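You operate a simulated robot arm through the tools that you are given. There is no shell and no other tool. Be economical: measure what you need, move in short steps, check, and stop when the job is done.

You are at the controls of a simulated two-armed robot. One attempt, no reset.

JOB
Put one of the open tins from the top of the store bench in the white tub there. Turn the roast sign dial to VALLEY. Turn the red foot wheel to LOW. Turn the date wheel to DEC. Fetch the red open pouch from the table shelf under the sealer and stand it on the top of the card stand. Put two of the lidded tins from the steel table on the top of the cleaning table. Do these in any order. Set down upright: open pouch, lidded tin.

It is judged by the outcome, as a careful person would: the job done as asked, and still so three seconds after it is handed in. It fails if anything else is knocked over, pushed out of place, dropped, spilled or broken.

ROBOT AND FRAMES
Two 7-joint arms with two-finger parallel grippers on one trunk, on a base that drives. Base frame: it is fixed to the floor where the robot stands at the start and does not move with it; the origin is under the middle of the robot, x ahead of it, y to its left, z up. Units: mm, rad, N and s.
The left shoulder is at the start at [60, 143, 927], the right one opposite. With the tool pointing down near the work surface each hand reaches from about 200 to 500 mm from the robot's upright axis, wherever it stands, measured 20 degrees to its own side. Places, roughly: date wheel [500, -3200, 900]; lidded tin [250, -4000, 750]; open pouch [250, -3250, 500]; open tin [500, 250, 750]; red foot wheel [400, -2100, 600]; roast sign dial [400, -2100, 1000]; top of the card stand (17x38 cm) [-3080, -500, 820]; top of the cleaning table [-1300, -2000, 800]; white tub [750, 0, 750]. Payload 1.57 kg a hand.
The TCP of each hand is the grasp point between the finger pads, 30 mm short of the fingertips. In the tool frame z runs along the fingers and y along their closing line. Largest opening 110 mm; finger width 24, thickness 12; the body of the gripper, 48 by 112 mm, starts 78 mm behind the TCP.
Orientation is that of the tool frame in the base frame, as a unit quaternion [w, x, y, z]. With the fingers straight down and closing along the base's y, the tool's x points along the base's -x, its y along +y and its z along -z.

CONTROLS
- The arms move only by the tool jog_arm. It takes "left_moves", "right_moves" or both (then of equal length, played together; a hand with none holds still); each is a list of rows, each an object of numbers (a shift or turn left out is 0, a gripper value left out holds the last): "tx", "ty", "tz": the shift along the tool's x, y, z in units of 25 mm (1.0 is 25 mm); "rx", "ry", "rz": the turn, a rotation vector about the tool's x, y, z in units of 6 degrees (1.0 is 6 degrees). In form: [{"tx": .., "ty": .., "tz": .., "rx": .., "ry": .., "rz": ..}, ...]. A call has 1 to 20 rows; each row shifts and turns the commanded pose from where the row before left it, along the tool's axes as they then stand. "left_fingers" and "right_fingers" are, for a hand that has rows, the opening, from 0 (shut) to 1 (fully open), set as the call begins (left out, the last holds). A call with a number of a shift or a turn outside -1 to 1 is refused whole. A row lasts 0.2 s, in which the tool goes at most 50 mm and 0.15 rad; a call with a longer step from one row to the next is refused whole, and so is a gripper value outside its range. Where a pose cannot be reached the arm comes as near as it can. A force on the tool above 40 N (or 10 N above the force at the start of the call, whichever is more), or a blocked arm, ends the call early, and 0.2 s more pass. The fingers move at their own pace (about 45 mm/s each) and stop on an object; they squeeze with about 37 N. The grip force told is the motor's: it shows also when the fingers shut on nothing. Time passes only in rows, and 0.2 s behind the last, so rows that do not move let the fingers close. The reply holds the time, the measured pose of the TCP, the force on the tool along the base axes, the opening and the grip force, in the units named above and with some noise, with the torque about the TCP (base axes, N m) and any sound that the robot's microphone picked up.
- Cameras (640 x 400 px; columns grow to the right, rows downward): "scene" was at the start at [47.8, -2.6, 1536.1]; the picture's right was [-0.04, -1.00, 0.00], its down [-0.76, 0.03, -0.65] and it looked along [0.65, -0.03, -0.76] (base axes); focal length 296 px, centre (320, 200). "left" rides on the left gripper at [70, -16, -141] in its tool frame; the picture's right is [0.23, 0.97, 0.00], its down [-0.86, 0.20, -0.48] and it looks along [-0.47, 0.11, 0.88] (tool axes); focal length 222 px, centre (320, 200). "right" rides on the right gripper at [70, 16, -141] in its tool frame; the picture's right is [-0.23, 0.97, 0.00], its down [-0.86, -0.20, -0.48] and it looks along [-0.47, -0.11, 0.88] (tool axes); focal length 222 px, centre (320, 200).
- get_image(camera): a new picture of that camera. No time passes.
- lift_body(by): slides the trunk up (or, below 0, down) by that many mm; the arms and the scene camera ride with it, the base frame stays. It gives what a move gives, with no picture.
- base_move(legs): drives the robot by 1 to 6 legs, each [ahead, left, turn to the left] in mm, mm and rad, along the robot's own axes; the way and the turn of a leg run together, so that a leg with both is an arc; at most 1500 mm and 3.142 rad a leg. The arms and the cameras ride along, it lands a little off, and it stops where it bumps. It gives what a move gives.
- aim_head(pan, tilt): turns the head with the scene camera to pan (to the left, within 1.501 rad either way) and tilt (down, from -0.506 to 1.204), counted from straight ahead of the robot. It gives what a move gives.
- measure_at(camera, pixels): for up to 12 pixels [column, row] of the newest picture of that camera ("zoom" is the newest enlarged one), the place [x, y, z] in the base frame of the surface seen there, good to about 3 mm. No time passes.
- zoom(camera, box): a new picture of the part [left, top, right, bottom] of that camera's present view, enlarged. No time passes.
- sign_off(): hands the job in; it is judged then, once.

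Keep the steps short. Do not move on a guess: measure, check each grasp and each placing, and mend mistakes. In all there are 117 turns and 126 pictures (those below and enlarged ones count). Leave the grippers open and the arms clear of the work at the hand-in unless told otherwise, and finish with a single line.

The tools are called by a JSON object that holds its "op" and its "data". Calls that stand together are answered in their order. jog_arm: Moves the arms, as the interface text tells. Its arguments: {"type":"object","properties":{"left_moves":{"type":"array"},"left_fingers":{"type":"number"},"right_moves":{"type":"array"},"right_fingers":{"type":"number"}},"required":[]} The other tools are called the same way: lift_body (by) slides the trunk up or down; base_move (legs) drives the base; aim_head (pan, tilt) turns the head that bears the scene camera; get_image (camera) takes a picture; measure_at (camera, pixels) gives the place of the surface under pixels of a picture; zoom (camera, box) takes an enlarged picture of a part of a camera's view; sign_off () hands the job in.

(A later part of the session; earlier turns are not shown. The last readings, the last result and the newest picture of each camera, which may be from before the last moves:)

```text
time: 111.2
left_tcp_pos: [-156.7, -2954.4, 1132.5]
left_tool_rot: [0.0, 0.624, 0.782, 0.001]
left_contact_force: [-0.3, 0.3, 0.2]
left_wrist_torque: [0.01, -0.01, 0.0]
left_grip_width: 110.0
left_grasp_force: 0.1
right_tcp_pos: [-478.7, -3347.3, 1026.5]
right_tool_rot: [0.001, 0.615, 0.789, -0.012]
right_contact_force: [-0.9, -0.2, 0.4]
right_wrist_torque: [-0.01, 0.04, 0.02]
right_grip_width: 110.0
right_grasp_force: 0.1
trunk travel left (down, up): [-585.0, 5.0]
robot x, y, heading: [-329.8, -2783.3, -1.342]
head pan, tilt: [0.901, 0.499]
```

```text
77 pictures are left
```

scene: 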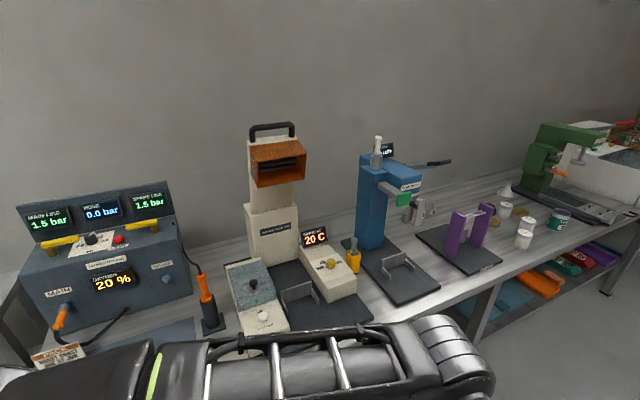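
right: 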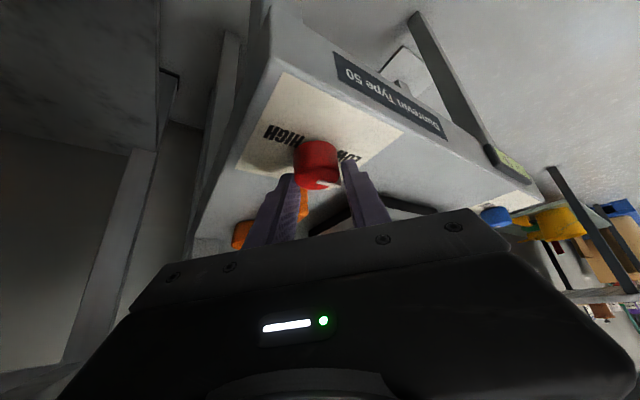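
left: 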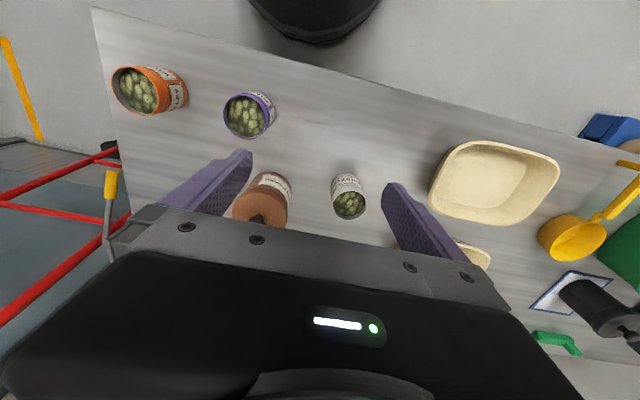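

I retract the right hand, drive to y≈-3200, turn to face the long table.

{"op": "jog_arm", "data": {"right_moves": [{"tx": 1}, {"tx": 1}, {"tx": 1}, {"tx": 1}, {"tx": 1}, {"tx": 1}, {"tx": 1}, {"tx": 1}]}}

{"op": "base_move", "data": {"legs": [[430, -150, 0], [0, 0, 1.342]]}}

{"op": "aim_head", "data": {"pan": 0.0, "tilt": 0.6}}

{"op": "get_image", "data": {"camera": "scene"}}

```text
time: 113.0
left_tcp_pos: [-158.9, -2952.3, 1132.9]
left_tool_rot: [0.001, 0.623, 0.782, 0.001]
left_contact_force: [-0.4, 0.2, -0.1]
left_wrist_torque: [-0.01, -0.02, 0.01]
left_grip_width: 110.2
left_grasp_force: 0.0
right_tcp_pos: [-527.6, -3153.3, 1021.6]
right_tool_rot: [0.003, 0.615, 0.789, -0.013]
right_contact_force: [-0.2, 0.5, -0.7]
right_wrist_torque: [-0.03, -0.03, -0.01]
right_grip_width: 109.8
right_grasp_force: 0.1
trunk travel left (down, up): [-585.0, 5.0]
robot x, y, heading: [-330.6, -2782.4, -1.347]
head pan, tilt: [0.901, 0.499]
```

```text
time: 119.2
left_tcp_pos: [-181.4, -3104.0, 1132.2]
left_tool_rot: [0.0, -0.006, 1.0, 0.001]
left_contact_force: [0.4, 0.4, 0.8]
left_wrist_torque: [0.0, -0.03, 0.04]
left_grip_width: 110.1
left_grasp_force: 0.1
right_tcp_pos: [-64.6, -3507.0, 1022.0]
right_tool_rot: [0.009, -0.017, 1.0, -0.009]
right_contact_force: [0.1, 0.0, 0.5]
right_wrist_torque: [0.0, 0.04, 0.02]
right_grip_width: 110.0
right_grasp_force: 0.1
trunk travel left (down, up): [-585.0, 5.0]
robot x, y, heading: [-388.7, -3237.5, 0.012]
head pan, tilt: [0.901, 0.499]
```

```text
time: 120.4
left_tcp_pos: [-181.2, -3104.3, 1132.7]
left_tool_rot: [0.0, -0.005, 1.0, 0.001]
left_contact_force: [-0.7, 0.5, -0.1]
left_wrist_torque: [0.0, -0.01, -0.01]
left_grip_width: 109.9
left_grasp_force: 0.1
right_tcp_pos: [-64.8, -3507.8, 1021.9]
right_tool_rot: [0.009, -0.018, 1.0, -0.009]
right_contact_force: [-0.2, 0.4, 0.2]
right_wrist_torque: [0.03, -0.02, 0.0]
right_grip_width: 109.7
right_grasp_force: 0.0
trunk travel left (down, up): [-585.0, 5.0]
robot x, y, heading: [-388.3, -3235.2, 0.01]
head pan, tilt: [0.0, 0.6]
```

```text
76 pictures are left
```

scene: 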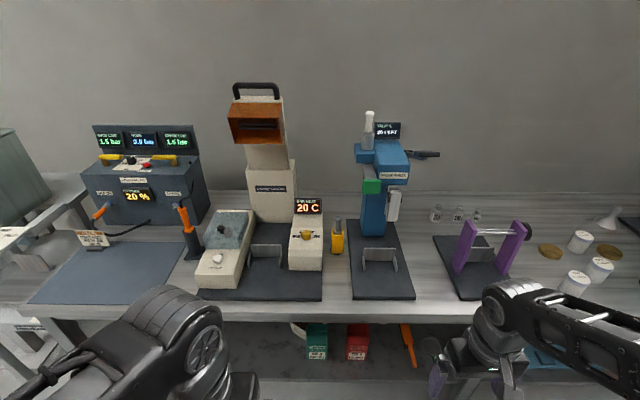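

Below the table I see a green (317,341) and red (358,342) pouch. I zoom on the shelf and the blue machine (maybe the date wheel at 388,130).

{"op": "zoom", "data": {"camera": "scene", "box": [340, 90, 460, 165]}}

{"op": "zoom", "data": {"camera": "scene", "box": [280, 305, 440, 400]}}

{"op": "zoom", "data": {"camera": "scene", "box": [195, 180, 355, 300]}}

```text
5.33 times, centred on (400, 128) of scene
```

zoom: 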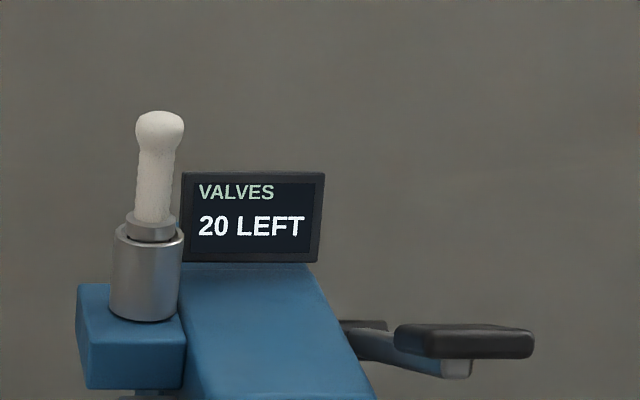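

```text
4.00 times, centred on (360, 352) of scene
```

zoom: 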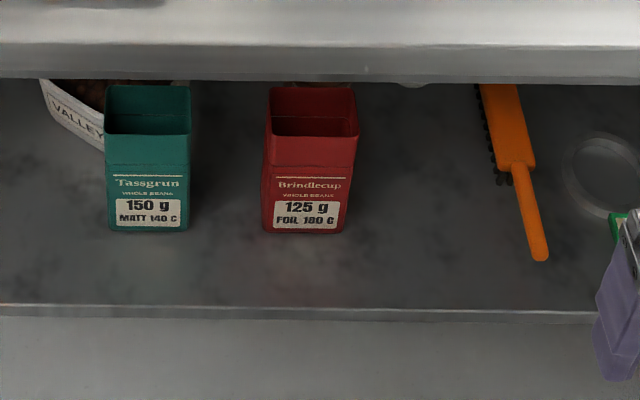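

```text
3.33 times, centred on (275, 240) of scene
```

zoom: 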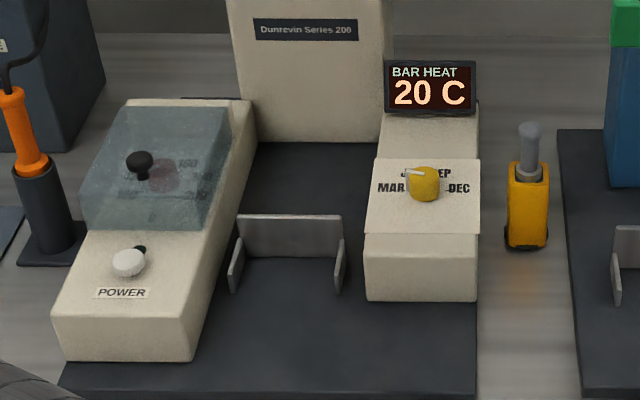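

The yellow knob with MAR/…/SEP/DEC is the date wheel. I measure it and the red pouch.

{"op": "zoom", "data": {"camera": "scene", "box": [282, 212, 332, 262]}}

{"op": "measure_at", "data": {"camera": "zoom", "pixels": [[320, 170], [320, 200], [270, 165], [400, 150], [230, 250], [420, 260], [320, 290], [200, 200], [330, 50]]}}

{"op": "measure_at", "data": {"camera": "scene", "pixels": [[347, 336], [367, 336], [358, 325], [358, 358], [348, 358], [367, 358], [358, 332], [317, 340], [358, 382], [358, 318], [335, 330], [380, 345]]}}

```text
8.00 times, centred on (307, 237) of scene
```

zoom: 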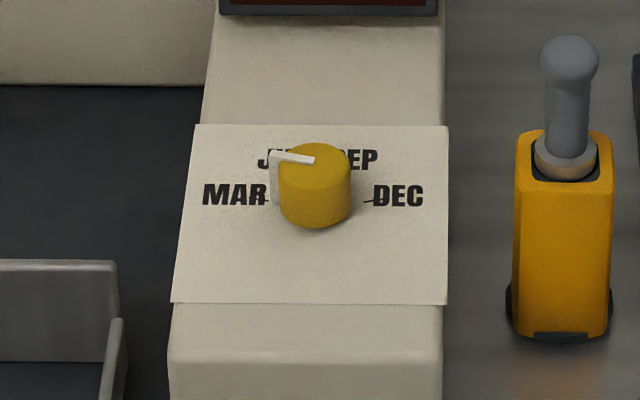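

```text
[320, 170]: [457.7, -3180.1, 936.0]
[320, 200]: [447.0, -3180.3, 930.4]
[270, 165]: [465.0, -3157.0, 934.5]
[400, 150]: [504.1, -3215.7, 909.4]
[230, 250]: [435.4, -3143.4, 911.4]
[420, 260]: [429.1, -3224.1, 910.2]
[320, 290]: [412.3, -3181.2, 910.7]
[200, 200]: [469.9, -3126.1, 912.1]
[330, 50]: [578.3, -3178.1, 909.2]
```

```text
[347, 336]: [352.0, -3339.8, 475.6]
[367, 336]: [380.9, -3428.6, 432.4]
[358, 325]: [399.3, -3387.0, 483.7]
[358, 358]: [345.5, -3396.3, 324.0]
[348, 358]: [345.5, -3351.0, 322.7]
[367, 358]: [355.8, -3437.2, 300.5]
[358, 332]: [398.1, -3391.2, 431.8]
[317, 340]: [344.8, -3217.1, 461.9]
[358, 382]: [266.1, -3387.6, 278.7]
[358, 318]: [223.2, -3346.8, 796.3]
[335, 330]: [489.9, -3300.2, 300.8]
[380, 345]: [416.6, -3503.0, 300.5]
```

Date wheel: centre ≈(462,-3178), top z≈937, plate z≈911; pointer at MAR, DEC is ~150° clockwise. I raise the right hand and drive nearer so that the wheel is in right-hand reach.

{"op": "jog_arm", "data": {"right_moves": [{"tz": -1, "ty": 0.8}, {"tz": -1, "ty": 0.8}, {"tz": -0.8, "ty": 0.8}, {"ty": 0.8}]}}

{"op": "base_move", "data": {"legs": [[315, 135, 0]]}}

{"op": "get_image", "data": {"camera": "scene"}}

```text
time: 121.4
left_tcp_pos: [-182.1, -3103.8, 1133.2]
left_tool_rot: [0.0, -0.005, 1.0, 0.0]
left_contact_force: [-0.4, 1.2, 0.7]
left_wrist_torque: [-0.04, -0.02, -0.04]
left_grip_width: 110.1
left_grasp_force: 0.1
right_tcp_pos: [-67.5, -3426.3, 1092.0]
right_tool_rot: [0.008, -0.017, 1.0, -0.009]
right_contact_force: [0.6, -0.4, 0.2]
right_wrist_torque: [0.0, 0.01, -0.03]
right_grip_width: 110.1
right_grasp_force: 0.1
trunk travel left (down, up): [-585.0, 5.0]
robot x, y, heading: [-388.8, -3237.2, 0.014]
head pan, tilt: [0.0, 0.6]
```

```text
time: 123.6
left_tcp_pos: [130.7, -2961.5, 1132.9]
left_tool_rot: [-0.002, -0.006, 1.0, 0.0]
left_contact_force: [0.6, 0.1, -0.6]
left_wrist_torque: [-0.01, -0.01, 0.01]
left_grip_width: 110.0
left_grasp_force: 0.2
right_tcp_pos: [246.3, -3284.8, 1090.8]
right_tool_rot: [0.009, -0.018, 1.0, -0.008]
right_contact_force: [1.1, 0.2, 0.0]
right_wrist_torque: [0.0, 0.02, -0.02]
right_grip_width: 110.1
right_grasp_force: 0.0
trunk travel left (down, up): [-585.0, 5.0]
robot x, y, heading: [-71.3, -3092.8, 0.017]
head pan, tilt: [0.0, 0.6]
```

```text
71 pictures are left
```

scene: 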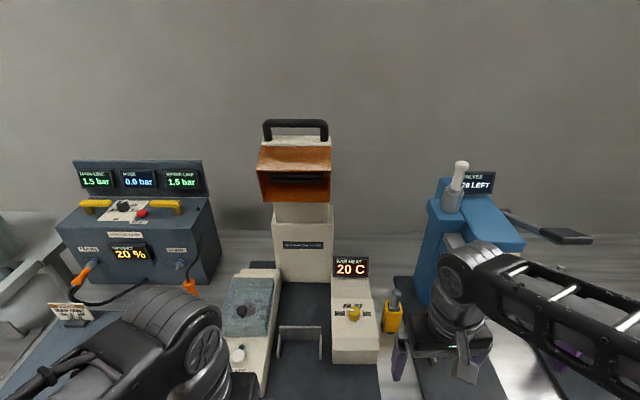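

I measure the wheel again and nearby obstacles (sealer head, display, yellow holder).

{"op": "measure_at", "data": {"camera": "scene", "pixels": [[352, 312], [345, 313], [360, 316], [295, 190], [325, 195], [350, 268], [335, 275], [365, 275], [395, 300], [390, 315], [465, 165], [440, 200]]}}

{"op": "zoom", "data": {"camera": "scene", "box": [325, 285, 381, 341]}}

{"op": "measure_at", "data": {"camera": "zoom", "pixels": [[320, 170], [270, 180], [365, 190], [320, 145], [320, 195], [325, 230], [270, 175], [250, 165]]}}

```text
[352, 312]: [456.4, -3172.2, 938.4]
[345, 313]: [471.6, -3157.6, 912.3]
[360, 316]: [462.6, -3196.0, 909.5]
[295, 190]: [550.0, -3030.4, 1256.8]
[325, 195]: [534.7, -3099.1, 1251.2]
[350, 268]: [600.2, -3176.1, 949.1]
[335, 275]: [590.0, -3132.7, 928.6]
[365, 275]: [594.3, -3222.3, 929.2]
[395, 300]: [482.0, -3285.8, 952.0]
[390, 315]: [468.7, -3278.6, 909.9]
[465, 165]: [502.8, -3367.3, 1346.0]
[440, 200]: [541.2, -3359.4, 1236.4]
```

```text
7.14 times, centred on (353, 313) of scene
```

zoom: 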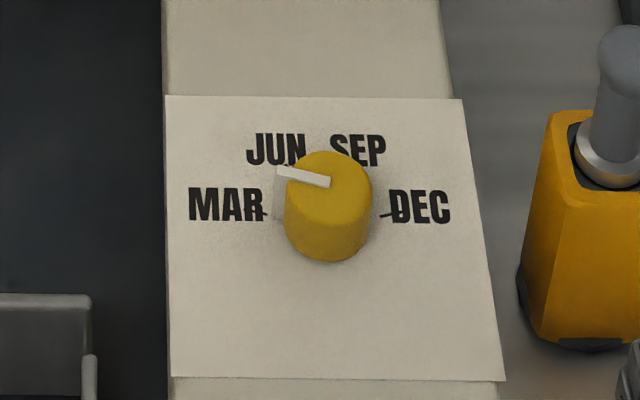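

```text
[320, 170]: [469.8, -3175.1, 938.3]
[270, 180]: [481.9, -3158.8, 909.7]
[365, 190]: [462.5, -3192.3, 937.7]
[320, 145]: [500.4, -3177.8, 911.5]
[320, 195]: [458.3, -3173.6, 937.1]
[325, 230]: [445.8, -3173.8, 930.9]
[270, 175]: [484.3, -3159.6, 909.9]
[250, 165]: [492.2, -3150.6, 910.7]
```

Wheel centre ≈(464,-3177), MAR/DEC ticks at ±75°. I carry the right hand over it at z≈1090 and yaw 72° counter-clockwise.

{"op": "jog_arm", "data": {"right_moves": [{"tx": -0.96, "ty": 0.47}, {"tx": -0.96, "ty": 0.47}, {"tx": -0.96, "ty": 0.47}, {"tx": -0.96, "ty": 0.47}, {"tx": -0.96, "ty": 0.47}, {"tx": -0.96, "ty": 0.47}, {"tx": -0.96, "ty": 0.47}, {"tx": -0.96, "ty": 0.47}, {"tx": -0.96, "ty": 0.47}, {"tz": 1}, {"tz": 1}], "right_fingers": 0.7}}

{"op": "jog_arm", "data": {"right_moves": [{"rz": -1}, {"rz": -1}, {"rz": -1}, {"rz": -1}, {"rz": -1}, {"rz": -1}, {"rz": -1}, {"rz": -1}, {"rz": -1}, {"rz": -1}, {"rz": -1}, {"rz": -1}]}}

{"op": "zoom", "data": {"camera": "right", "box": [220, 80, 420, 205]}}

{"op": "measure_at", "data": {"camera": "zoom", "pixels": [[320, 200], [300, 200], [340, 200], [320, 220], [320, 180], [280, 200], [360, 200]]}}

```text
time: 126.0
left_tcp_pos: [131.2, -2962.6, 1132.6]
left_tool_rot: [0.001, -0.007, 1.0, 0.0]
left_contact_force: [0.4, 0.3, 0.5]
left_wrist_torque: [0.01, 0.0, 0.0]
left_grip_width: 110.1
left_grasp_force: 0.1
right_tcp_pos: [458.8, -3168.6, 1042.0]
right_tool_rot: [0.01, -0.019, 1.0, -0.009]
right_contact_force: [-0.7, 0.2, -0.3]
right_wrist_torque: [-0.01, -0.01, -0.04]
right_grip_width: 77.1
right_grasp_force: 0.0
trunk travel left (down, up): [-585.0, 5.0]
robot x, y, heading: [-76.6, -3096.9, 0.012]
head pan, tilt: [0.0, 0.6]
```

```text
time: 128.6
left_tcp_pos: [130.8, -2962.4, 1131.9]
left_tool_rot: [0.0, -0.006, 1.0, 0.001]
left_contact_force: [1.1, -0.4, -0.7]
left_wrist_torque: [-0.01, 0.02, 0.03]
left_grip_width: 110.1
left_grasp_force: 0.1
right_tcp_pos: [457.2, -3171.2, 1043.5]
right_tool_rot: [0.003, -0.604, 0.797, -0.012]
right_contact_force: [0.2, -0.5, 0.2]
right_wrist_torque: [-0.04, -0.03, 0.0]
right_grip_width: 77.0
right_grasp_force: 0.1
trunk travel left (down, up): [-585.0, 5.0]
robot x, y, heading: [-76.4, -3098.6, 0.014]
head pan, tilt: [0.0, 0.6]
```

```text
3.20 times, centred on (320, 142) of right
```

zoom: 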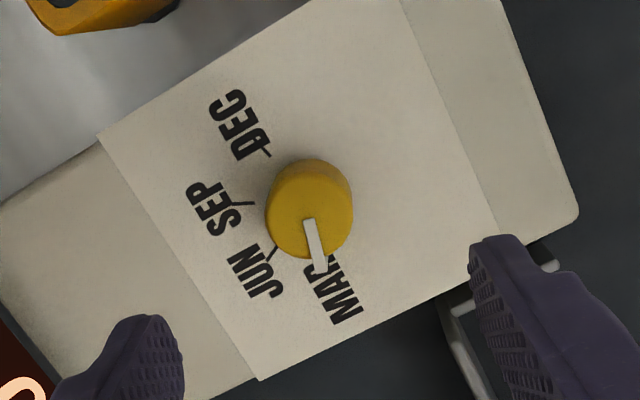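

```text
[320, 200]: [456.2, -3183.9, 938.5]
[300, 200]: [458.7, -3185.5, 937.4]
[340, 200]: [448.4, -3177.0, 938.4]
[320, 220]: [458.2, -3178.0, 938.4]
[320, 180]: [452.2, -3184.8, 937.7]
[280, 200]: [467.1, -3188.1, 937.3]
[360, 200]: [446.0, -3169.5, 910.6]
```

Wheel centre refined ≈(460.5,-3180). I shift, descend to TCP z≈945 and close.

{"op": "jog_arm", "data": {"right_moves": [{"tx": 0.3, "ty": -0.22}, {"tz": 1}, {"tz": 1}, {"tz": 1}, {"tz": 0.6}, {"tz": 0.34}, {}]}}

{"op": "jog_arm", "data": {"right_moves": [{}, {}, {}, {}, {}], "right_fingers": 0}}

{"op": "jog_arm", "data": {"right_moves": [{"rz": 1}, {"rz": 1}, {"rz": 1}, {"rz": 1}, {"rz": 1}, {"rz": 1}, {"rz": 1}, {"rz": 1}, {"rz": 1}, {"rz": 1}]}}

{"op": "get_image", "data": {"camera": "right"}}

```text
time: 130.2
left_tcp_pos: [131.3, -2963.4, 1132.7]
left_tool_rot: [0.001, -0.007, 1.0, 0.002]
left_contact_force: [-0.1, 0.6, -0.4]
left_wrist_torque: [0.02, -0.01, 0.0]
left_grip_width: 109.9
left_grasp_force: 0.1
right_tcp_pos: [463.3, -3183.3, 945.9]
right_tool_rot: [0.003, -0.603, 0.798, -0.011]
right_contact_force: [-0.1, -0.8, 0.5]
right_wrist_torque: [0.05, -0.03, 0.0]
right_grip_width: 77.0
right_grasp_force: 0.1
trunk travel left (down, up): [-585.0, 5.0]
robot x, y, heading: [-76.1, -3092.7, 0.018]
head pan, tilt: [0.0, 0.6]
```

```text
time: 131.4
left_tcp_pos: [128.9, -2961.5, 1132.8]
left_tool_rot: [0.001, -0.006, 1.0, -0.001]
left_contact_force: [-0.7, -0.5, 0.3]
left_wrist_torque: [0.0, -0.04, 0.04]
left_grip_width: 110.0
left_grasp_force: 0.1
right_tcp_pos: [461.1, -3182.9, 945.4]
right_tool_rot: [0.002, -0.603, 0.797, -0.011]
right_contact_force: [-17.7, 3.8, -2.8]
right_wrist_torque: [0.14, 0.84, 0.09]
right_grip_width: 31.3
right_grasp_force: 35.1
trunk travel left (down, up): [-585.0, 5.0]
robot x, y, heading: [-77.6, -3097.8, 0.006]
head pan, tilt: [0.0, 0.6]
```

```text
time: 133.6
left_tcp_pos: [128.6, -2960.9, 1133.5]
left_tool_rot: [0.002, -0.006, 1.0, 0.0]
left_contact_force: [-0.3, 0.1, -0.4]
left_wrist_torque: [0.01, -0.01, 0.01]
left_grip_width: 109.9
left_grasp_force: 0.1
right_tcp_pos: [457.7, -3177.9, 945.6]
right_tool_rot: [0.004, -0.123, 0.992, -0.009]
right_contact_force: [-33.3, 17.5, -8.6]
right_wrist_torque: [0.25, 1.52, 0.15]
right_grip_width: 31.2
right_grasp_force: 39.7
trunk travel left (down, up): [-585.0, 5.0]
robot x, y, heading: [-74.8, -3097.9, 0.011]
head pan, tilt: [0.0, 0.6]
```

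```text
68 pictures are left
```

right: 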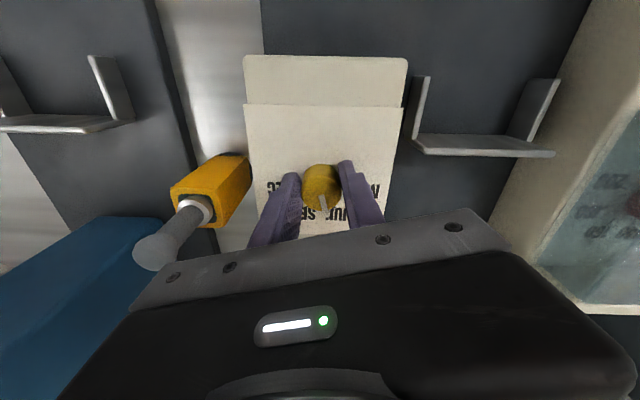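

The wheel follows. Side force is −33/17 N from off-centring, so I relieve it by (−5,+4) mm and turn another 60°.

{"op": "jog_arm", "data": {"right_moves": [{"tx": 0.155, "ty": 0.2}, {"rz": 1}, {"rz": 1}, {"rz": 1}, {"rz": 1}, {"rz": 1}, {"rz": 1}, {"rz": 1}, {"rz": 1}, {"rz": 1}, {"rz": 1}]}}

{"op": "get_image", "data": {"camera": "right"}}

```text
time: 136.0
left_tcp_pos: [130.6, -2960.8, 1131.7]
left_tool_rot: [0.0, -0.007, 1.0, 0.0]
left_contact_force: [0.1, 1.0, 0.0]
left_wrist_torque: [0.0, 0.03, 0.03]
left_grip_width: 110.2
left_grasp_force: 0.1
right_tcp_pos: [458.3, -3173.7, 945.2]
right_tool_rot: [0.012, 0.389, 0.921, -0.003]
right_contact_force: [-11.9, 18.8, -15.0]
right_wrist_torque: [0.3, 0.53, -0.01]
right_grip_width: 31.3
right_grasp_force: 40.5
trunk travel left (down, up): [-585.0, 5.0]
robot x, y, heading: [-76.4, -3096.7, 0.021]
head pan, tilt: [0.0, 0.6]
```

```text
67 pictures are left
```

right: 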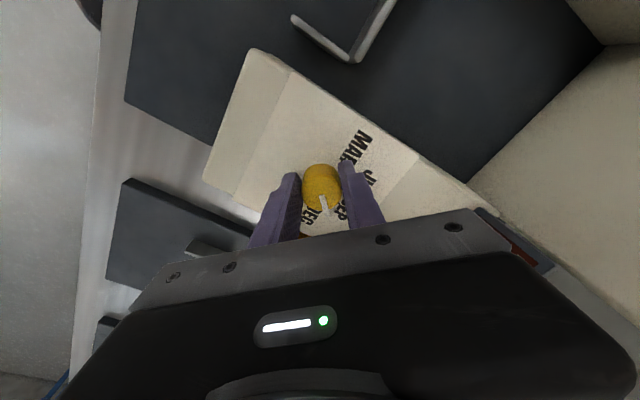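

120° done. Five more steps to reach DEC.

{"op": "jog_arm", "data": {"right_moves": [{"tx": 0.12, "ty": 0.04}, {"rz": 1}, {"rz": 1}, {"rz": 1}, {"rz": 1}, {"rz": 1}, {}]}}

{"op": "jog_arm", "data": {"right_moves": [{}, {}, {}], "right_fingers": 0.6}}

{"op": "jog_arm", "data": {"right_moves": [{"tz": -1}, {"tz": -1}, {"tz": -1}, {"tz": -1}]}}

{"op": "zoom", "data": {"camera": "right", "box": [220, 80, 420, 205]}}

```text
time: 137.6
left_tcp_pos: [133.3, -2960.8, 1131.6]
left_tool_rot: [-0.001, -0.008, 1.0, 0.0]
left_contact_force: [-0.5, -0.1, -0.3]
left_wrist_torque: [-0.01, -0.02, -0.03]
left_grip_width: 110.2
left_grasp_force: 0.0
right_tcp_pos: [460.0, -3172.6, 944.8]
right_tool_rot: [0.015, 0.615, 0.788, 0.001]
right_contact_force: [17.8, 17.5, 6.9]
right_wrist_torque: [0.32, -0.33, 0.12]
right_grip_width: 31.4
right_grasp_force: 40.2
trunk travel left (down, up): [-585.0, 5.0]
robot x, y, heading: [-73.1, -3096.9, 0.011]
head pan, tilt: [0.0, 0.6]
```

```text
time: 138.4
left_tcp_pos: [131.0, -2962.9, 1132.2]
left_tool_rot: [-0.001, -0.008, 1.0, 0.0]
left_contact_force: [0.5, -0.9, -0.4]
left_wrist_torque: [0.01, 0.0, -0.01]
left_grip_width: 110.1
left_grasp_force: 0.0
right_tcp_pos: [456.4, -3176.5, 943.7]
right_tool_rot: [0.011, 0.615, 0.788, -0.001]
right_contact_force: [-0.1, 0.1, 0.1]
right_wrist_torque: [0.01, 0.0, 0.02]
right_grip_width: 66.1
right_grasp_force: 0.1
trunk travel left (down, up): [-585.0, 5.0]
robot x, y, heading: [-77.1, -3093.9, 0.017]
head pan, tilt: [0.0, 0.6]
```

```text
time: 139.4
left_tcp_pos: [130.8, -2962.8, 1132.2]
left_tool_rot: [0.0, -0.006, 1.0, 0.001]
left_contact_force: [0.4, 0.7, -0.7]
left_wrist_torque: [0.03, 0.05, 0.01]
left_grip_width: 109.8
left_grasp_force: 0.1
right_tcp_pos: [454.6, -3173.4, 1046.0]
right_tool_rot: [0.013, 0.614, 0.789, -0.001]
right_contact_force: [0.3, 0.3, 0.2]
right_wrist_torque: [-0.02, 0.01, 0.0]
right_grip_width: 66.0
right_grasp_force: 0.0
trunk travel left (down, up): [-585.0, 5.0]
robot x, y, heading: [-73.3, -3092.5, 0.015]
head pan, tilt: [0.0, 0.6]
```

```text
3.20 times, centred on (320, 142) of right
```

zoom: 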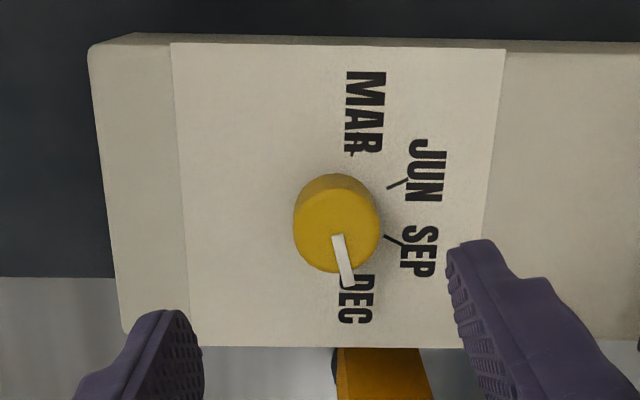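

The wheel points at DEC. Now I un-yaw, back off, and get set before the red pouch on the shelf.

{"op": "jog_arm", "data": {"right_moves": [{"tz": -1, "rz": -1}, {"rz": -1}, {"rz": -1}, {"rz": -1}, {"rz": -1}, {"rz": -1}, {"rz": -1}, {"rz": -1}, {"rz": -1}, {"rz": -1}, {"rz": -1}, {"rz": -1}, {"rz": -0.8}], "right_fingers": 1}}

{"op": "base_move", "data": {"legs": [[-370, 0, 0], [0, -140, 0]]}}

{"op": "lift_body", "data": {"by": -350}}

{"op": "aim_head", "data": {"pan": -0.1, "tilt": 0.5}}

{"op": "get_image", "data": {"camera": "scene"}}

```text
time: 142.2
left_tcp_pos: [130.4, -2962.6, 1132.5]
left_tool_rot: [0.0, -0.007, 1.0, 0.001]
left_contact_force: [-0.8, -0.2, -0.7]
left_wrist_torque: [0.03, 0.02, -0.04]
left_grip_width: 109.9
left_grasp_force: 0.0
right_tcp_pos: [454.4, -3173.3, 1069.9]
right_tool_rot: [0.009, -0.01, 1.0, -0.007]
right_contact_force: [-0.5, -0.1, 0.1]
right_wrist_torque: [-0.01, -0.01, 0.01]
right_grip_width: 109.9
right_grasp_force: 0.1
trunk travel left (down, up): [-585.0, 5.0]
robot x, y, heading: [-72.0, -3094.6, 0.015]
head pan, tilt: [0.0, 0.6]
```

```text
time: 145.5
left_tcp_pos: [-239.4, -3110.8, 1132.9]
left_tool_rot: [0.0, -0.01, 1.0, 0.001]
left_contact_force: [0.6, -0.4, -0.3]
left_wrist_torque: [0.02, 0.02, -0.02]
left_grip_width: 110.0
left_grasp_force: 0.1
right_tcp_pos: [86.6, -3318.8, 1070.3]
right_tool_rot: [0.009, -0.011, 1.0, -0.008]
right_contact_force: [-0.6, -0.1, 1.1]
right_wrist_torque: [0.05, 0.04, -0.01]
right_grip_width: 110.1
right_grasp_force: 0.0
trunk travel left (down, up): [-585.0, 5.0]
robot x, y, heading: [-443.0, -3240.8, 0.019]
head pan, tilt: [0.0, 0.6]
```

```text
time: 148.9
left_tcp_pos: [-238.2, -3108.9, 782.8]
left_tool_rot: [0.0, -0.01, 1.0, 0.001]
left_contact_force: [-0.7, -0.8, 0.3]
left_wrist_torque: [0.02, -0.01, 0.01]
left_grip_width: 110.4
left_grasp_force: 0.1
right_tcp_pos: [85.7, -3317.5, 720.8]
right_tool_rot: [0.008, -0.011, 1.0, -0.009]
right_contact_force: [0.6, 0.1, 0.7]
right_wrist_torque: [-0.01, -0.01, 0.0]
right_grip_width: 110.1
right_grasp_force: 0.1
trunk travel left (down, up): [-235.0, 355.0]
robot x, y, heading: [-444.8, -3242.4, 0.021]
head pan, tilt: [0.0, 0.6]
```

```text
time: 149.6
left_tcp_pos: [-237.5, -3108.0, 781.3]
left_tool_rot: [-0.001, -0.01, 1.0, 0.001]
left_contact_force: [-0.1, -0.4, -0.1]
left_wrist_torque: [0.0, 0.03, -0.01]
left_grip_width: 110.0
left_grasp_force: 0.0
right_tcp_pos: [87.3, -3317.6, 720.0]
right_tool_rot: [0.008, -0.011, 1.0, -0.009]
right_contact_force: [0.2, 0.5, 0.0]
right_wrist_torque: [0.01, 0.02, 0.0]
right_grip_width: 109.9
right_grasp_force: 0.0
trunk travel left (down, up): [-235.0, 355.0]
robot x, y, heading: [-444.1, -3240.2, 0.02]
head pan, tilt: [-0.099, 0.499]
```

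```text
65 pictures are left
```

scene: 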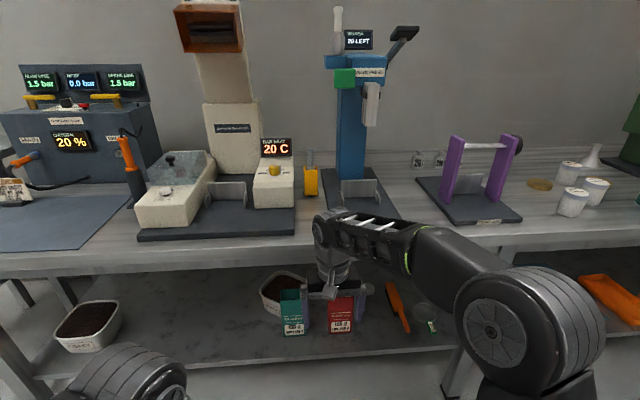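

I tilt the right tool 60° forward, then lower it in front of the shelf at the red pouch's line (y≈-3385).

{"op": "jog_arm", "data": {"right_moves": [{"ry": -1}, {"ry": -1}, {"ry": -1}, {"ry": -1}, {"ry": -1}, {"ry": -1}, {"ry": -1}, {"ry": -1}, {"ry": -1}, {"ry": -1}]}}

{"op": "jog_arm", "data": {"right_moves": [{"tx": 0.87, "ty": -0.27, "tz": 0.9}, {"tx": 0.87, "ty": -0.27, "tz": 0.9}, {"tx": 0.87, "ty": -0.27, "tz": 0.9}, {"tx": 0.87, "ty": -0.27, "tz": 0.9}, {"tx": 0.87, "ty": -0.27, "tz": 0.9}, {"tx": 0.87, "ty": -0.27, "tz": 0.9}, {"tx": 0.87, "ty": -0.27, "tz": 0.9}, {"tx": 0.87, "ty": -0.27, "tz": 0.9}, {"tx": 0.87, "ty": -0.27, "tz": 0.9}, {"tx": 0.87, "ty": -0.27, "tz": 0.9}]}}

{"op": "get_image", "data": {"camera": "right"}}

{"op": "get_image", "data": {"camera": "scene"}}

```text
time: 151.8
left_tcp_pos: [-239.4, -3108.9, 783.8]
left_tool_rot: [0.0, -0.01, 1.0, 0.002]
left_contact_force: [-0.7, -0.1, 0.5]
left_wrist_torque: [-0.01, 0.02, -0.01]
left_grip_width: 110.0
left_grasp_force: 0.1
right_tcp_pos: [85.8, -3317.1, 719.8]
right_tool_rot: [0.508, -0.014, 0.861, -0.001]
right_contact_force: [0.6, 0.3, -0.4]
right_wrist_torque: [-0.01, 0.02, 0.01]
right_grip_width: 109.9
right_grasp_force: 0.1
trunk travel left (down, up): [-235.0, 355.0]
robot x, y, heading: [-441.0, -3247.5, 0.017]
head pan, tilt: [-0.099, 0.499]
```

```text
time: 154.0
left_tcp_pos: [-238.3, -3109.4, 782.9]
left_tool_rot: [0.001, -0.009, 1.0, 0.0]
left_contact_force: [0.7, 0.4, -0.4]
left_wrist_torque: [0.05, -0.01, 0.03]
left_grip_width: 110.0
left_grasp_force: 0.1
right_tcp_pos: [168.0, -3342.1, 430.1]
right_tool_rot: [0.508, -0.011, 0.861, -0.008]
right_contact_force: [0.1, 0.2, 0.3]
right_wrist_torque: [-0.02, -0.01, -0.01]
right_grip_width: 109.9
right_grasp_force: 0.0
right hand out of reach, approached as far as the arm can: row 7, 8, 9, 10
trunk travel left (down, up): [-235.0, 355.0]
robot x, y, heading: [-444.3, -3242.3, 0.019]
head pan, tilt: [-0.099, 0.499]
```

```text
64 pictures are left
```

right: 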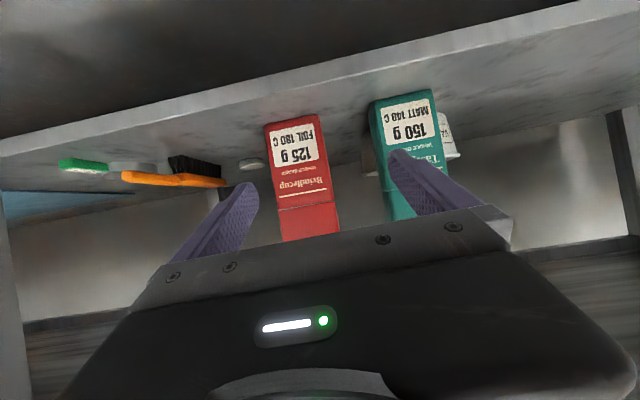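

```text
63 pictures are left
```

scene: 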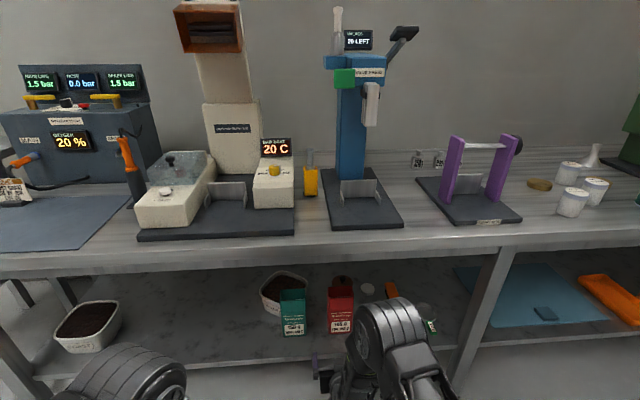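

Good view. I measure the pouch's front face and edges from both pictures.

{"op": "measure_at", "data": {"camera": "right", "pixels": [[266, 135], [320, 122], [283, 230], [337, 222], [300, 180], [295, 130], [290, 115], [250, 163]]}}

{"op": "zoom", "data": {"camera": "scene", "box": [270, 260, 390, 345]}}

{"op": "measure_at", "data": {"camera": "zoom", "pixels": [[310, 150], [430, 150], [370, 130], [370, 95], [430, 100], [320, 100], [370, 300], [300, 300], [440, 240], [370, 160], [310, 170], [375, 70]]}}

```text
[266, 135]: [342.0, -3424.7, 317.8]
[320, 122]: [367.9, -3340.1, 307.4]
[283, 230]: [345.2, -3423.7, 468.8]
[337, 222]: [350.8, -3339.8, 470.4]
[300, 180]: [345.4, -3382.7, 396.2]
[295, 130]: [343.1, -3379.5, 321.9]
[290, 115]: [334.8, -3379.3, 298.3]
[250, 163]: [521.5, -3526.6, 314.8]
```

```text
4.71 times, centred on (330, 302) of scene
```

zoom: 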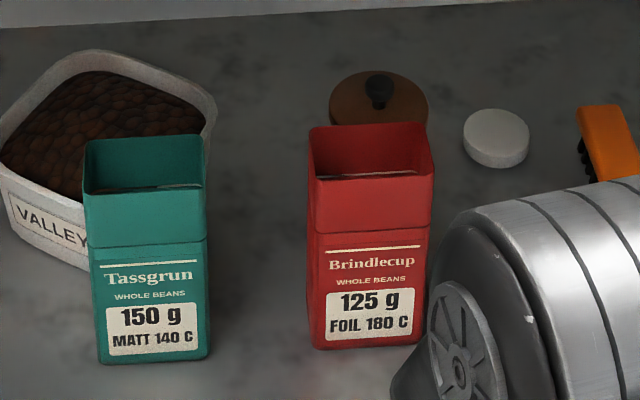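

```text
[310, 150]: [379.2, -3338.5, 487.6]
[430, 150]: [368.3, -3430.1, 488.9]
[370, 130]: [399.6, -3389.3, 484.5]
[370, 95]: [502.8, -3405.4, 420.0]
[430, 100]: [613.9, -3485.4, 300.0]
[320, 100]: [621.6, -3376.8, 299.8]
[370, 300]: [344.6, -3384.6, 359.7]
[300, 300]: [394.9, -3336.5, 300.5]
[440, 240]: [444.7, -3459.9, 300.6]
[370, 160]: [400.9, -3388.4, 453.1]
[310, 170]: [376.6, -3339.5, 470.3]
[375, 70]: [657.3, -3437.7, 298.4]
```

Pouch: x 344–402, y −3427…−3339, top z 488. I try to shift the hand to y −3383, z≈392, still in front of the shelf goods.

{"op": "jog_arm", "data": {"right_moves": [{"ty": -0.8}, {"ty": -0.84}, {"tx": 0.65, "tz": 0.38}, {"tx": 0.65, "tz": 0.38}, {}]}}

```text
time: 155.2
left_tcp_pos: [-238.0, -3109.1, 781.7]
left_tool_rot: [0.0, -0.009, 1.0, 0.001]
left_contact_force: [0.4, 0.0, 1.0]
left_wrist_torque: [0.02, 0.01, -0.06]
left_grip_width: 109.9
left_grasp_force: 0.1
right_tcp_pos: [170.6, -3334.9, 401.7]
right_tool_rot: [0.508, -0.012, 0.862, -0.006]
right_contact_force: [0.3, 0.7, 0.0]
right_wrist_torque: [-0.02, 0.06, 0.02]
right_grip_width: 110.0
right_grasp_force: 0.0
right hand out of reach, approached as far as the arm can: row 1, 2, 3
trunk travel left (down, up): [-235.0, 355.0]
robot x, y, heading: [-444.5, -3242.3, 0.024]
head pan, tilt: [-0.099, 0.499]
```

Height is right (z 402); the rest I do with the base: 51 mm right first, then 110 ahead, and check.

{"op": "base_move", "data": {"legs": [[0, -51, 0], [110, 0, 0]]}}

{"op": "get_image", "data": {"camera": "right"}}

{"op": "measure_at", "data": {"camera": "right", "pixels": [[300, 150], [320, 200], [270, 165], [340, 160], [180, 220], [440, 180]]}}

```text
time: 156.9
left_tcp_pos: [-127.8, -3157.6, 782.6]
left_tool_rot: [0.0, -0.011, 1.0, 0.0]
left_contact_force: [-0.4, 0.8, -0.1]
left_wrist_torque: [0.01, -0.02, 0.01]
left_grip_width: 110.0
left_grasp_force: 0.1
right_tcp_pos: [281.8, -3382.3, 401.9]
right_tool_rot: [0.508, -0.013, 0.862, -0.006]
right_contact_force: [0.0, 0.1, 0.7]
right_wrist_torque: [-0.01, 0.03, 0.01]
right_grip_width: 110.0
right_grasp_force: 0.0
trunk travel left (down, up): [-235.0, 355.0]
robot x, y, heading: [-333.7, -3292.9, 0.023]
head pan, tilt: [-0.099, 0.499]
```

```text
61 pictures are left
```

right: 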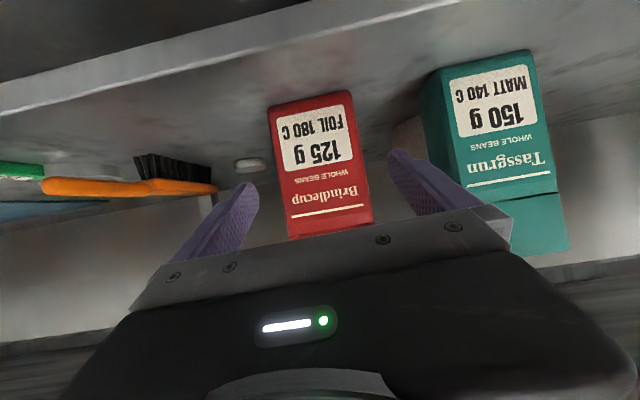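

```text
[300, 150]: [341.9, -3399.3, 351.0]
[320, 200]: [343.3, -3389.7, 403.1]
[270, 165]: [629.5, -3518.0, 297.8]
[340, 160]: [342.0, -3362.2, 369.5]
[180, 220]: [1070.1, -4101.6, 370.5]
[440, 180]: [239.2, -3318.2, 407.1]
```

Hand centred on the pouch (y −3382). Advancing 88 mm.

{"op": "base_move", "data": {"legs": [[88, -2, 0]]}}

{"op": "jog_arm", "data": {"right_moves": [{}, {}, {}, {}], "right_fingers": 0.7}}

{"op": "get_image", "data": {"camera": "right"}}

```text
time: 158.1
left_tcp_pos: [-34.8, -3156.4, 782.5]
left_tool_rot: [0.0, -0.013, 1.0, 0.0]
left_contact_force: [0.0, 0.0, 0.5]
left_wrist_torque: [-0.02, -0.02, 0.01]
left_grip_width: 109.9
left_grasp_force: 0.1
right_tcp_pos: [372.8, -3382.2, 400.3]
right_tool_rot: [0.507, -0.016, 0.862, -0.004]
right_contact_force: [-0.3, -0.6, -0.4]
right_wrist_torque: [0.01, 0.0, -0.01]
right_grip_width: 110.1
right_grasp_force: 0.2
trunk travel left (down, up): [-235.0, 355.0]
robot x, y, heading: [-237.3, -3293.3, 0.023]
head pan, tilt: [-0.099, 0.499]
```

```text
time: 159.1
left_tcp_pos: [-35.4, -3156.7, 781.9]
left_tool_rot: [0.0, -0.012, 1.0, 0.001]
left_contact_force: [-0.1, -0.2, 0.8]
left_wrist_torque: [0.03, 0.03, -0.03]
left_grip_width: 109.9
left_grasp_force: 0.1
right_tcp_pos: [374.5, -3381.6, 400.4]
right_tool_rot: [0.508, -0.014, 0.861, -0.005]
right_contact_force: [0.6, 0.0, 0.1]
right_wrist_torque: [0.06, -0.02, 0.04]
right_grip_width: 89.8
right_grasp_force: 14.5
trunk travel left (down, up): [-235.0, 355.0]
robot x, y, heading: [-239.8, -3294.0, 0.021]
head pan, tilt: [-0.099, 0.499]
```

```text
60 pictures are left
```

right: 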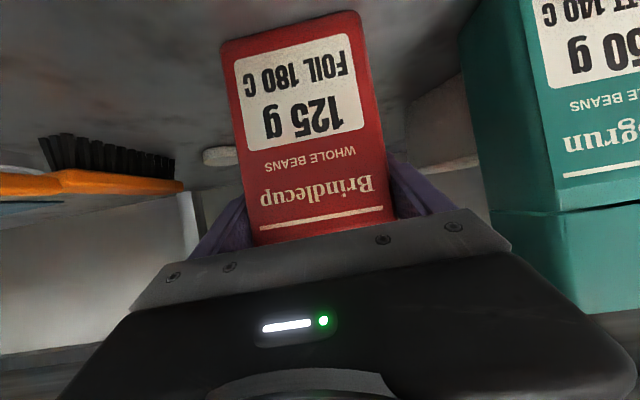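

The fingers hold the pouch at 89.8 mm. I tighten a little more and lift 40 mm with the trunk.

{"op": "jog_arm", "data": {"right_moves": [{}, {}, {}], "right_fingers": 0.5}}

{"op": "lift_body", "data": {"by": 45}}

{"op": "get_image", "data": {"camera": "scene"}}

```text
time: 159.8
left_tcp_pos: [-36.5, -3157.4, 780.2]
left_tool_rot: [0.0, -0.012, 1.0, 0.001]
left_contact_force: [-0.2, 0.3, -0.2]
left_wrist_torque: [-0.01, 0.0, -0.01]
left_grip_width: 110.0
left_grasp_force: 0.1
right_tcp_pos: [373.6, -3380.5, 401.2]
right_tool_rot: [0.507, -0.014, 0.862, -0.005]
right_contact_force: [-0.1, 0.4, 0.7]
right_wrist_torque: [0.09, 0.01, -0.02]
right_grip_width: 90.0
right_grasp_force: 14.0
trunk travel left (down, up): [-235.0, 355.0]
robot x, y, heading: [-238.5, -3290.6, 0.027]
head pan, tilt: [-0.099, 0.499]
```

```text
time: 160.7
left_tcp_pos: [-36.1, -3156.7, 826.9]
left_tool_rot: [0.0, -0.013, 1.0, 0.001]
left_contact_force: [0.9, -0.1, 0.6]
left_wrist_torque: [-0.01, -0.01, 0.02]
left_grip_width: 110.1
left_grasp_force: 0.0
right_tcp_pos: [373.7, -3381.6, 445.6]
right_tool_rot: [0.508, -0.014, 0.861, -0.005]
right_contact_force: [-0.7, -0.5, 0.1]
right_wrist_torque: [0.0, 0.0, -0.03]
right_grip_width: 89.8
right_grasp_force: 13.4
trunk travel left (down, up): [-280.0, 310.0]
robot x, y, heading: [-237.7, -3291.3, 0.021]
head pan, tilt: [-0.099, 0.499]
```

```text
59 pictures are left
```

scene: 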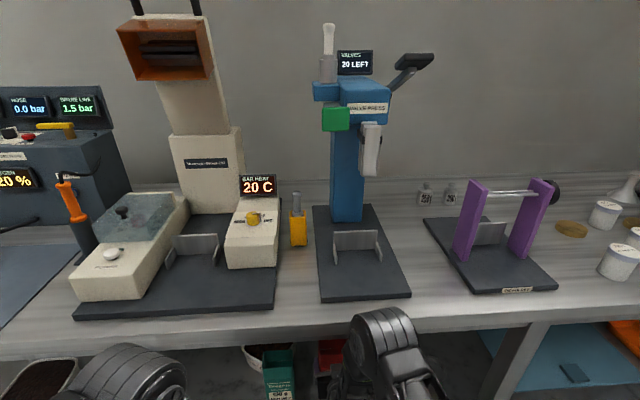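

The weight isn't showing in the force; I check the right picture to see whether the pouch came along.

{"op": "get_image", "data": {"camera": "right"}}

{"op": "measure_at", "data": {"camera": "right", "pixels": [[290, 70], [300, 30], [310, 150], [295, 15], [285, 10]]}}

```text
58 pictures are left
```

right: 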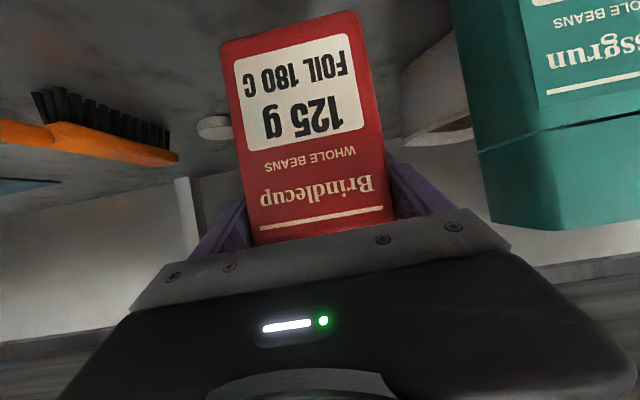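

```text
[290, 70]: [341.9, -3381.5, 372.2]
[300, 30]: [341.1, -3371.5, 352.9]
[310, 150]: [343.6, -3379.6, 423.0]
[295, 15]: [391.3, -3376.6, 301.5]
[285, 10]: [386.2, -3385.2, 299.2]
```

The pouch is lifted (bottom ≈345) and follows the hand. I back out of the shelf, raise the trunk, and turn to look across the room toward the card stand.

{"op": "base_move", "data": {"legs": [[-420, 0, 0]]}}

{"op": "lift_body", "data": {"by": 300}}

{"op": "base_move", "data": {"legs": [[0, 0, 2.2]]}}

{"op": "aim_head", "data": {"pan": 0.3, "tilt": 0.3}}

{"op": "get_image", "data": {"camera": "scene"}}

```text
time: 163.3
left_tcp_pos: [-460.0, -3166.8, 827.7]
left_tool_rot: [0.0, -0.014, 1.0, 0.0]
left_contact_force: [-0.2, 0.3, -0.3]
left_wrist_torque: [-0.02, 0.03, 0.0]
left_grip_width: 110.0
left_grasp_force: 0.0
right_tcp_pos: [-50.0, -3390.5, 446.1]
right_tool_rot: [0.507, -0.015, 0.862, -0.004]
right_contact_force: [0.0, 0.4, -0.3]
right_wrist_torque: [0.01, 0.02, -0.01]
right_grip_width: 89.8
right_grasp_force: 14.4
trunk travel left (down, up): [-280.0, 310.0]
robot x, y, heading: [-665.5, -3303.6, 0.03]
head pan, tilt: [-0.099, 0.499]
```

```text
time: 166.3
left_tcp_pos: [-460.3, -3167.1, 1127.4]
left_tool_rot: [0.0, -0.014, 1.0, 0.001]
left_contact_force: [-0.6, -0.3, -0.2]
left_wrist_torque: [0.0, 0.02, 0.01]
left_grip_width: 109.9
left_grasp_force: 0.0
right_tcp_pos: [-50.1, -3390.1, 746.0]
right_tool_rot: [0.508, -0.016, 0.861, -0.004]
right_contact_force: [0.0, 0.2, -0.2]
right_wrist_torque: [0.01, 0.0, 0.03]
right_grip_width: 90.0
right_grasp_force: 14.2
trunk travel left (down, up): [-580.0, 10.0]
robot x, y, heading: [-662.1, -3301.9, 0.029]
head pan, tilt: [-0.099, 0.499]
```

```text
time: 172.0
left_tcp_pos: [-895.0, -3224.7, 1126.6]
left_tool_rot: [0.0, 0.903, -0.429, 0.0]
left_contact_force: [-0.1, 0.5, 0.5]
left_wrist_torque: [0.01, -0.04, 0.02]
left_grip_width: 109.8
left_grasp_force: 0.1
right_tcp_pos: [-969.1, -2762.8, 745.7]
right_tool_rot: [-0.227, 0.78, -0.366, -0.453]
right_contact_force: [0.0, 0.0, -0.4]
right_wrist_torque: [0.01, -0.01, 0.03]
right_grip_width: 89.9
right_grasp_force: 13.7
trunk travel left (down, up): [-580.0, 10.0]
robot x, y, heading: [-664.5, -3304.4, 2.256]
head pan, tilt: [-0.099, 0.499]
```

```text
time: 172.9
left_tcp_pos: [-894.7, -3225.2, 1127.3]
left_tool_rot: [0.001, 0.903, -0.429, 0.0]
left_contact_force: [-0.5, -0.3, 0.3]
left_wrist_torque: [0.02, -0.01, 0.04]
left_grip_width: 109.8
left_grasp_force: 0.0
right_tcp_pos: [-970.0, -2764.0, 745.2]
right_tool_rot: [-0.227, 0.781, -0.365, -0.454]
right_contact_force: [0.6, 0.2, -0.3]
right_wrist_torque: [0.0, 0.02, 0.0]
right_grip_width: 90.0
right_grasp_force: 13.7
trunk travel left (down, up): [-580.0, 10.0]
robot x, y, heading: [-662.7, -3302.6, 2.254]
head pan, tilt: [0.3, 0.3]
```

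```text
57 pictures are left
```

scene: 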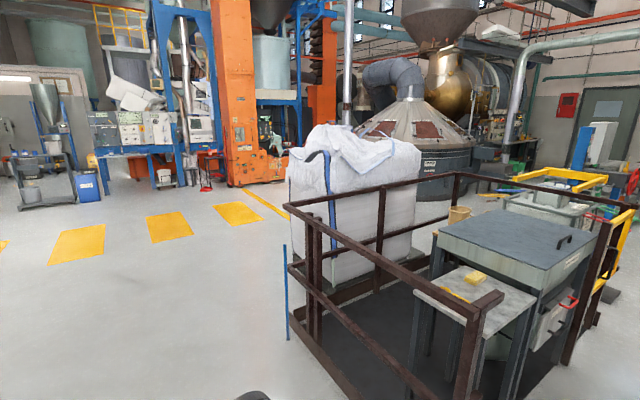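

Open floor lies to the left; the railed platform, bag and hopper are right. I measure the railing, tables and landmarks to plan the way.

{"op": "measure_at", "data": {"camera": "scene", "pixels": [[288, 330], [490, 300], [290, 205], [455, 175], [300, 180], [470, 290], [510, 235], [215, 215], [165, 228], [235, 185], [600, 240], [545, 300]]}}

{"op": "zoom", "data": {"camera": "scene", "box": [400, 160, 640, 360]}}

```text
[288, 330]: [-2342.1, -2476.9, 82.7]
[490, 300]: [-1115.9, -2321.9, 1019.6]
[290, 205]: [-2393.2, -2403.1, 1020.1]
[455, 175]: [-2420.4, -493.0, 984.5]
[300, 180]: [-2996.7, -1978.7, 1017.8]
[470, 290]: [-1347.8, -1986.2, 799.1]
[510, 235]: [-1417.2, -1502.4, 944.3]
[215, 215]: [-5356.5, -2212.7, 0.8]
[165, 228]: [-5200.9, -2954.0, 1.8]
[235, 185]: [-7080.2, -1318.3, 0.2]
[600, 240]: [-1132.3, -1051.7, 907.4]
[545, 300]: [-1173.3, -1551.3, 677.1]
```

```text
2.00 times, centred on (520, 260) of scene
```

zoom: 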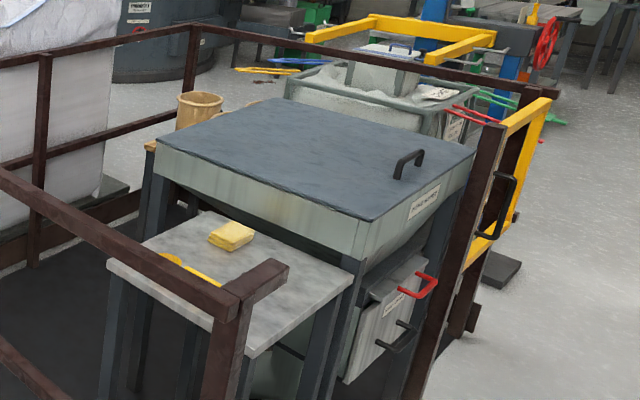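

Clear floor along −x. I drive west along y≈−3300 for 2.9 m, then turn to face +y and look for the card stand.

{"op": "base_move", "data": {"legs": [[0, 0, 0.886], [1450, 0, 0], [1350, 0, 0], [0, 0, -1.4]]}}

{"op": "aim_head", "data": {"pan": 0.0, "tilt": 0.3}}

{"op": "get_image", "data": {"camera": "scene"}}

```text
time: 192.1
left_tcp_pos: [-3616.9, -3137.9, 1127.5]
left_tool_rot: [0.001, 0.772, -0.635, -0.001]
left_contact_force: [0.0, 0.3, 0.2]
left_wrist_torque: [-0.04, 0.03, 0.01]
left_grip_width: 110.0
left_grasp_force: 0.1
right_tcp_pos: [-3466.9, -2696.0, 746.5]
right_tool_rot: [-0.33, 0.669, -0.544, -0.385]
right_contact_force: [0.9, 0.3, -0.5]
right_wrist_torque: [-0.03, -0.01, 0.03]
right_grip_width: 89.6
right_grasp_force: 13.9
trunk travel left (down, up): [-580.0, 10.0]
robot x, y, heading: [-3448.8, -3315.2, 1.762]
head pan, tilt: [0.3, 0.3]
```

```text
time: 192.9
left_tcp_pos: [-3617.4, -3138.4, 1127.3]
left_tool_rot: [0.001, 0.772, -0.635, -0.001]
left_contact_force: [-0.6, -0.3, -0.7]
left_wrist_torque: [-0.01, 0.02, 0.03]
left_grip_width: 110.1
left_grasp_force: 0.0
right_tcp_pos: [-3465.3, -2696.6, 746.4]
right_tool_rot: [-0.33, 0.668, -0.544, -0.385]
right_contact_force: [0.2, -0.2, -0.6]
right_wrist_torque: [-0.02, -0.02, 0.03]
right_grip_width: 90.1
right_grasp_force: 13.7
trunk travel left (down, up): [-580.0, 10.0]
robot x, y, heading: [-3452.6, -3310.8, 1.764]
head pan, tilt: [0.0, 0.3]
```

```text
55 pictures are left
```

scene: 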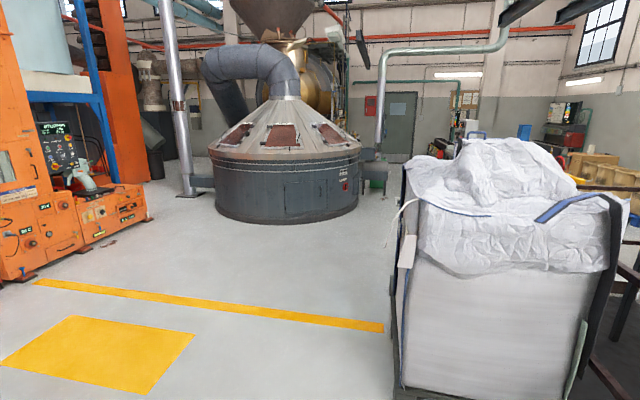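

The stand should be near column ~418. I zoom there.

{"op": "zoom", "data": {"camera": "scene", "box": [340, 110, 480, 240]}}

{"op": "measure_at", "data": {"camera": "scene", "pixels": [[400, 390], [395, 330], [330, 220], [360, 160], [375, 178], [385, 210], [220, 210], [400, 200]]}}

```text
3.08 times, centred on (410, 175) of scene
```

zoom: 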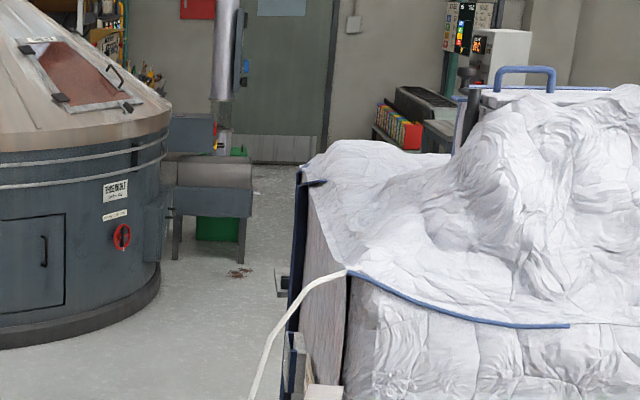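

```text
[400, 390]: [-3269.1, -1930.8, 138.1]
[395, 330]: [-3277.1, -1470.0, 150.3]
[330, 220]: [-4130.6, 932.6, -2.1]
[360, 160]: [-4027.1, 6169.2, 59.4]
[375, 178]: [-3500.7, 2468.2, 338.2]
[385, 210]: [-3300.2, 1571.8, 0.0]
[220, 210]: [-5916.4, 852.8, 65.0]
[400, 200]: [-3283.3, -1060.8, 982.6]
```

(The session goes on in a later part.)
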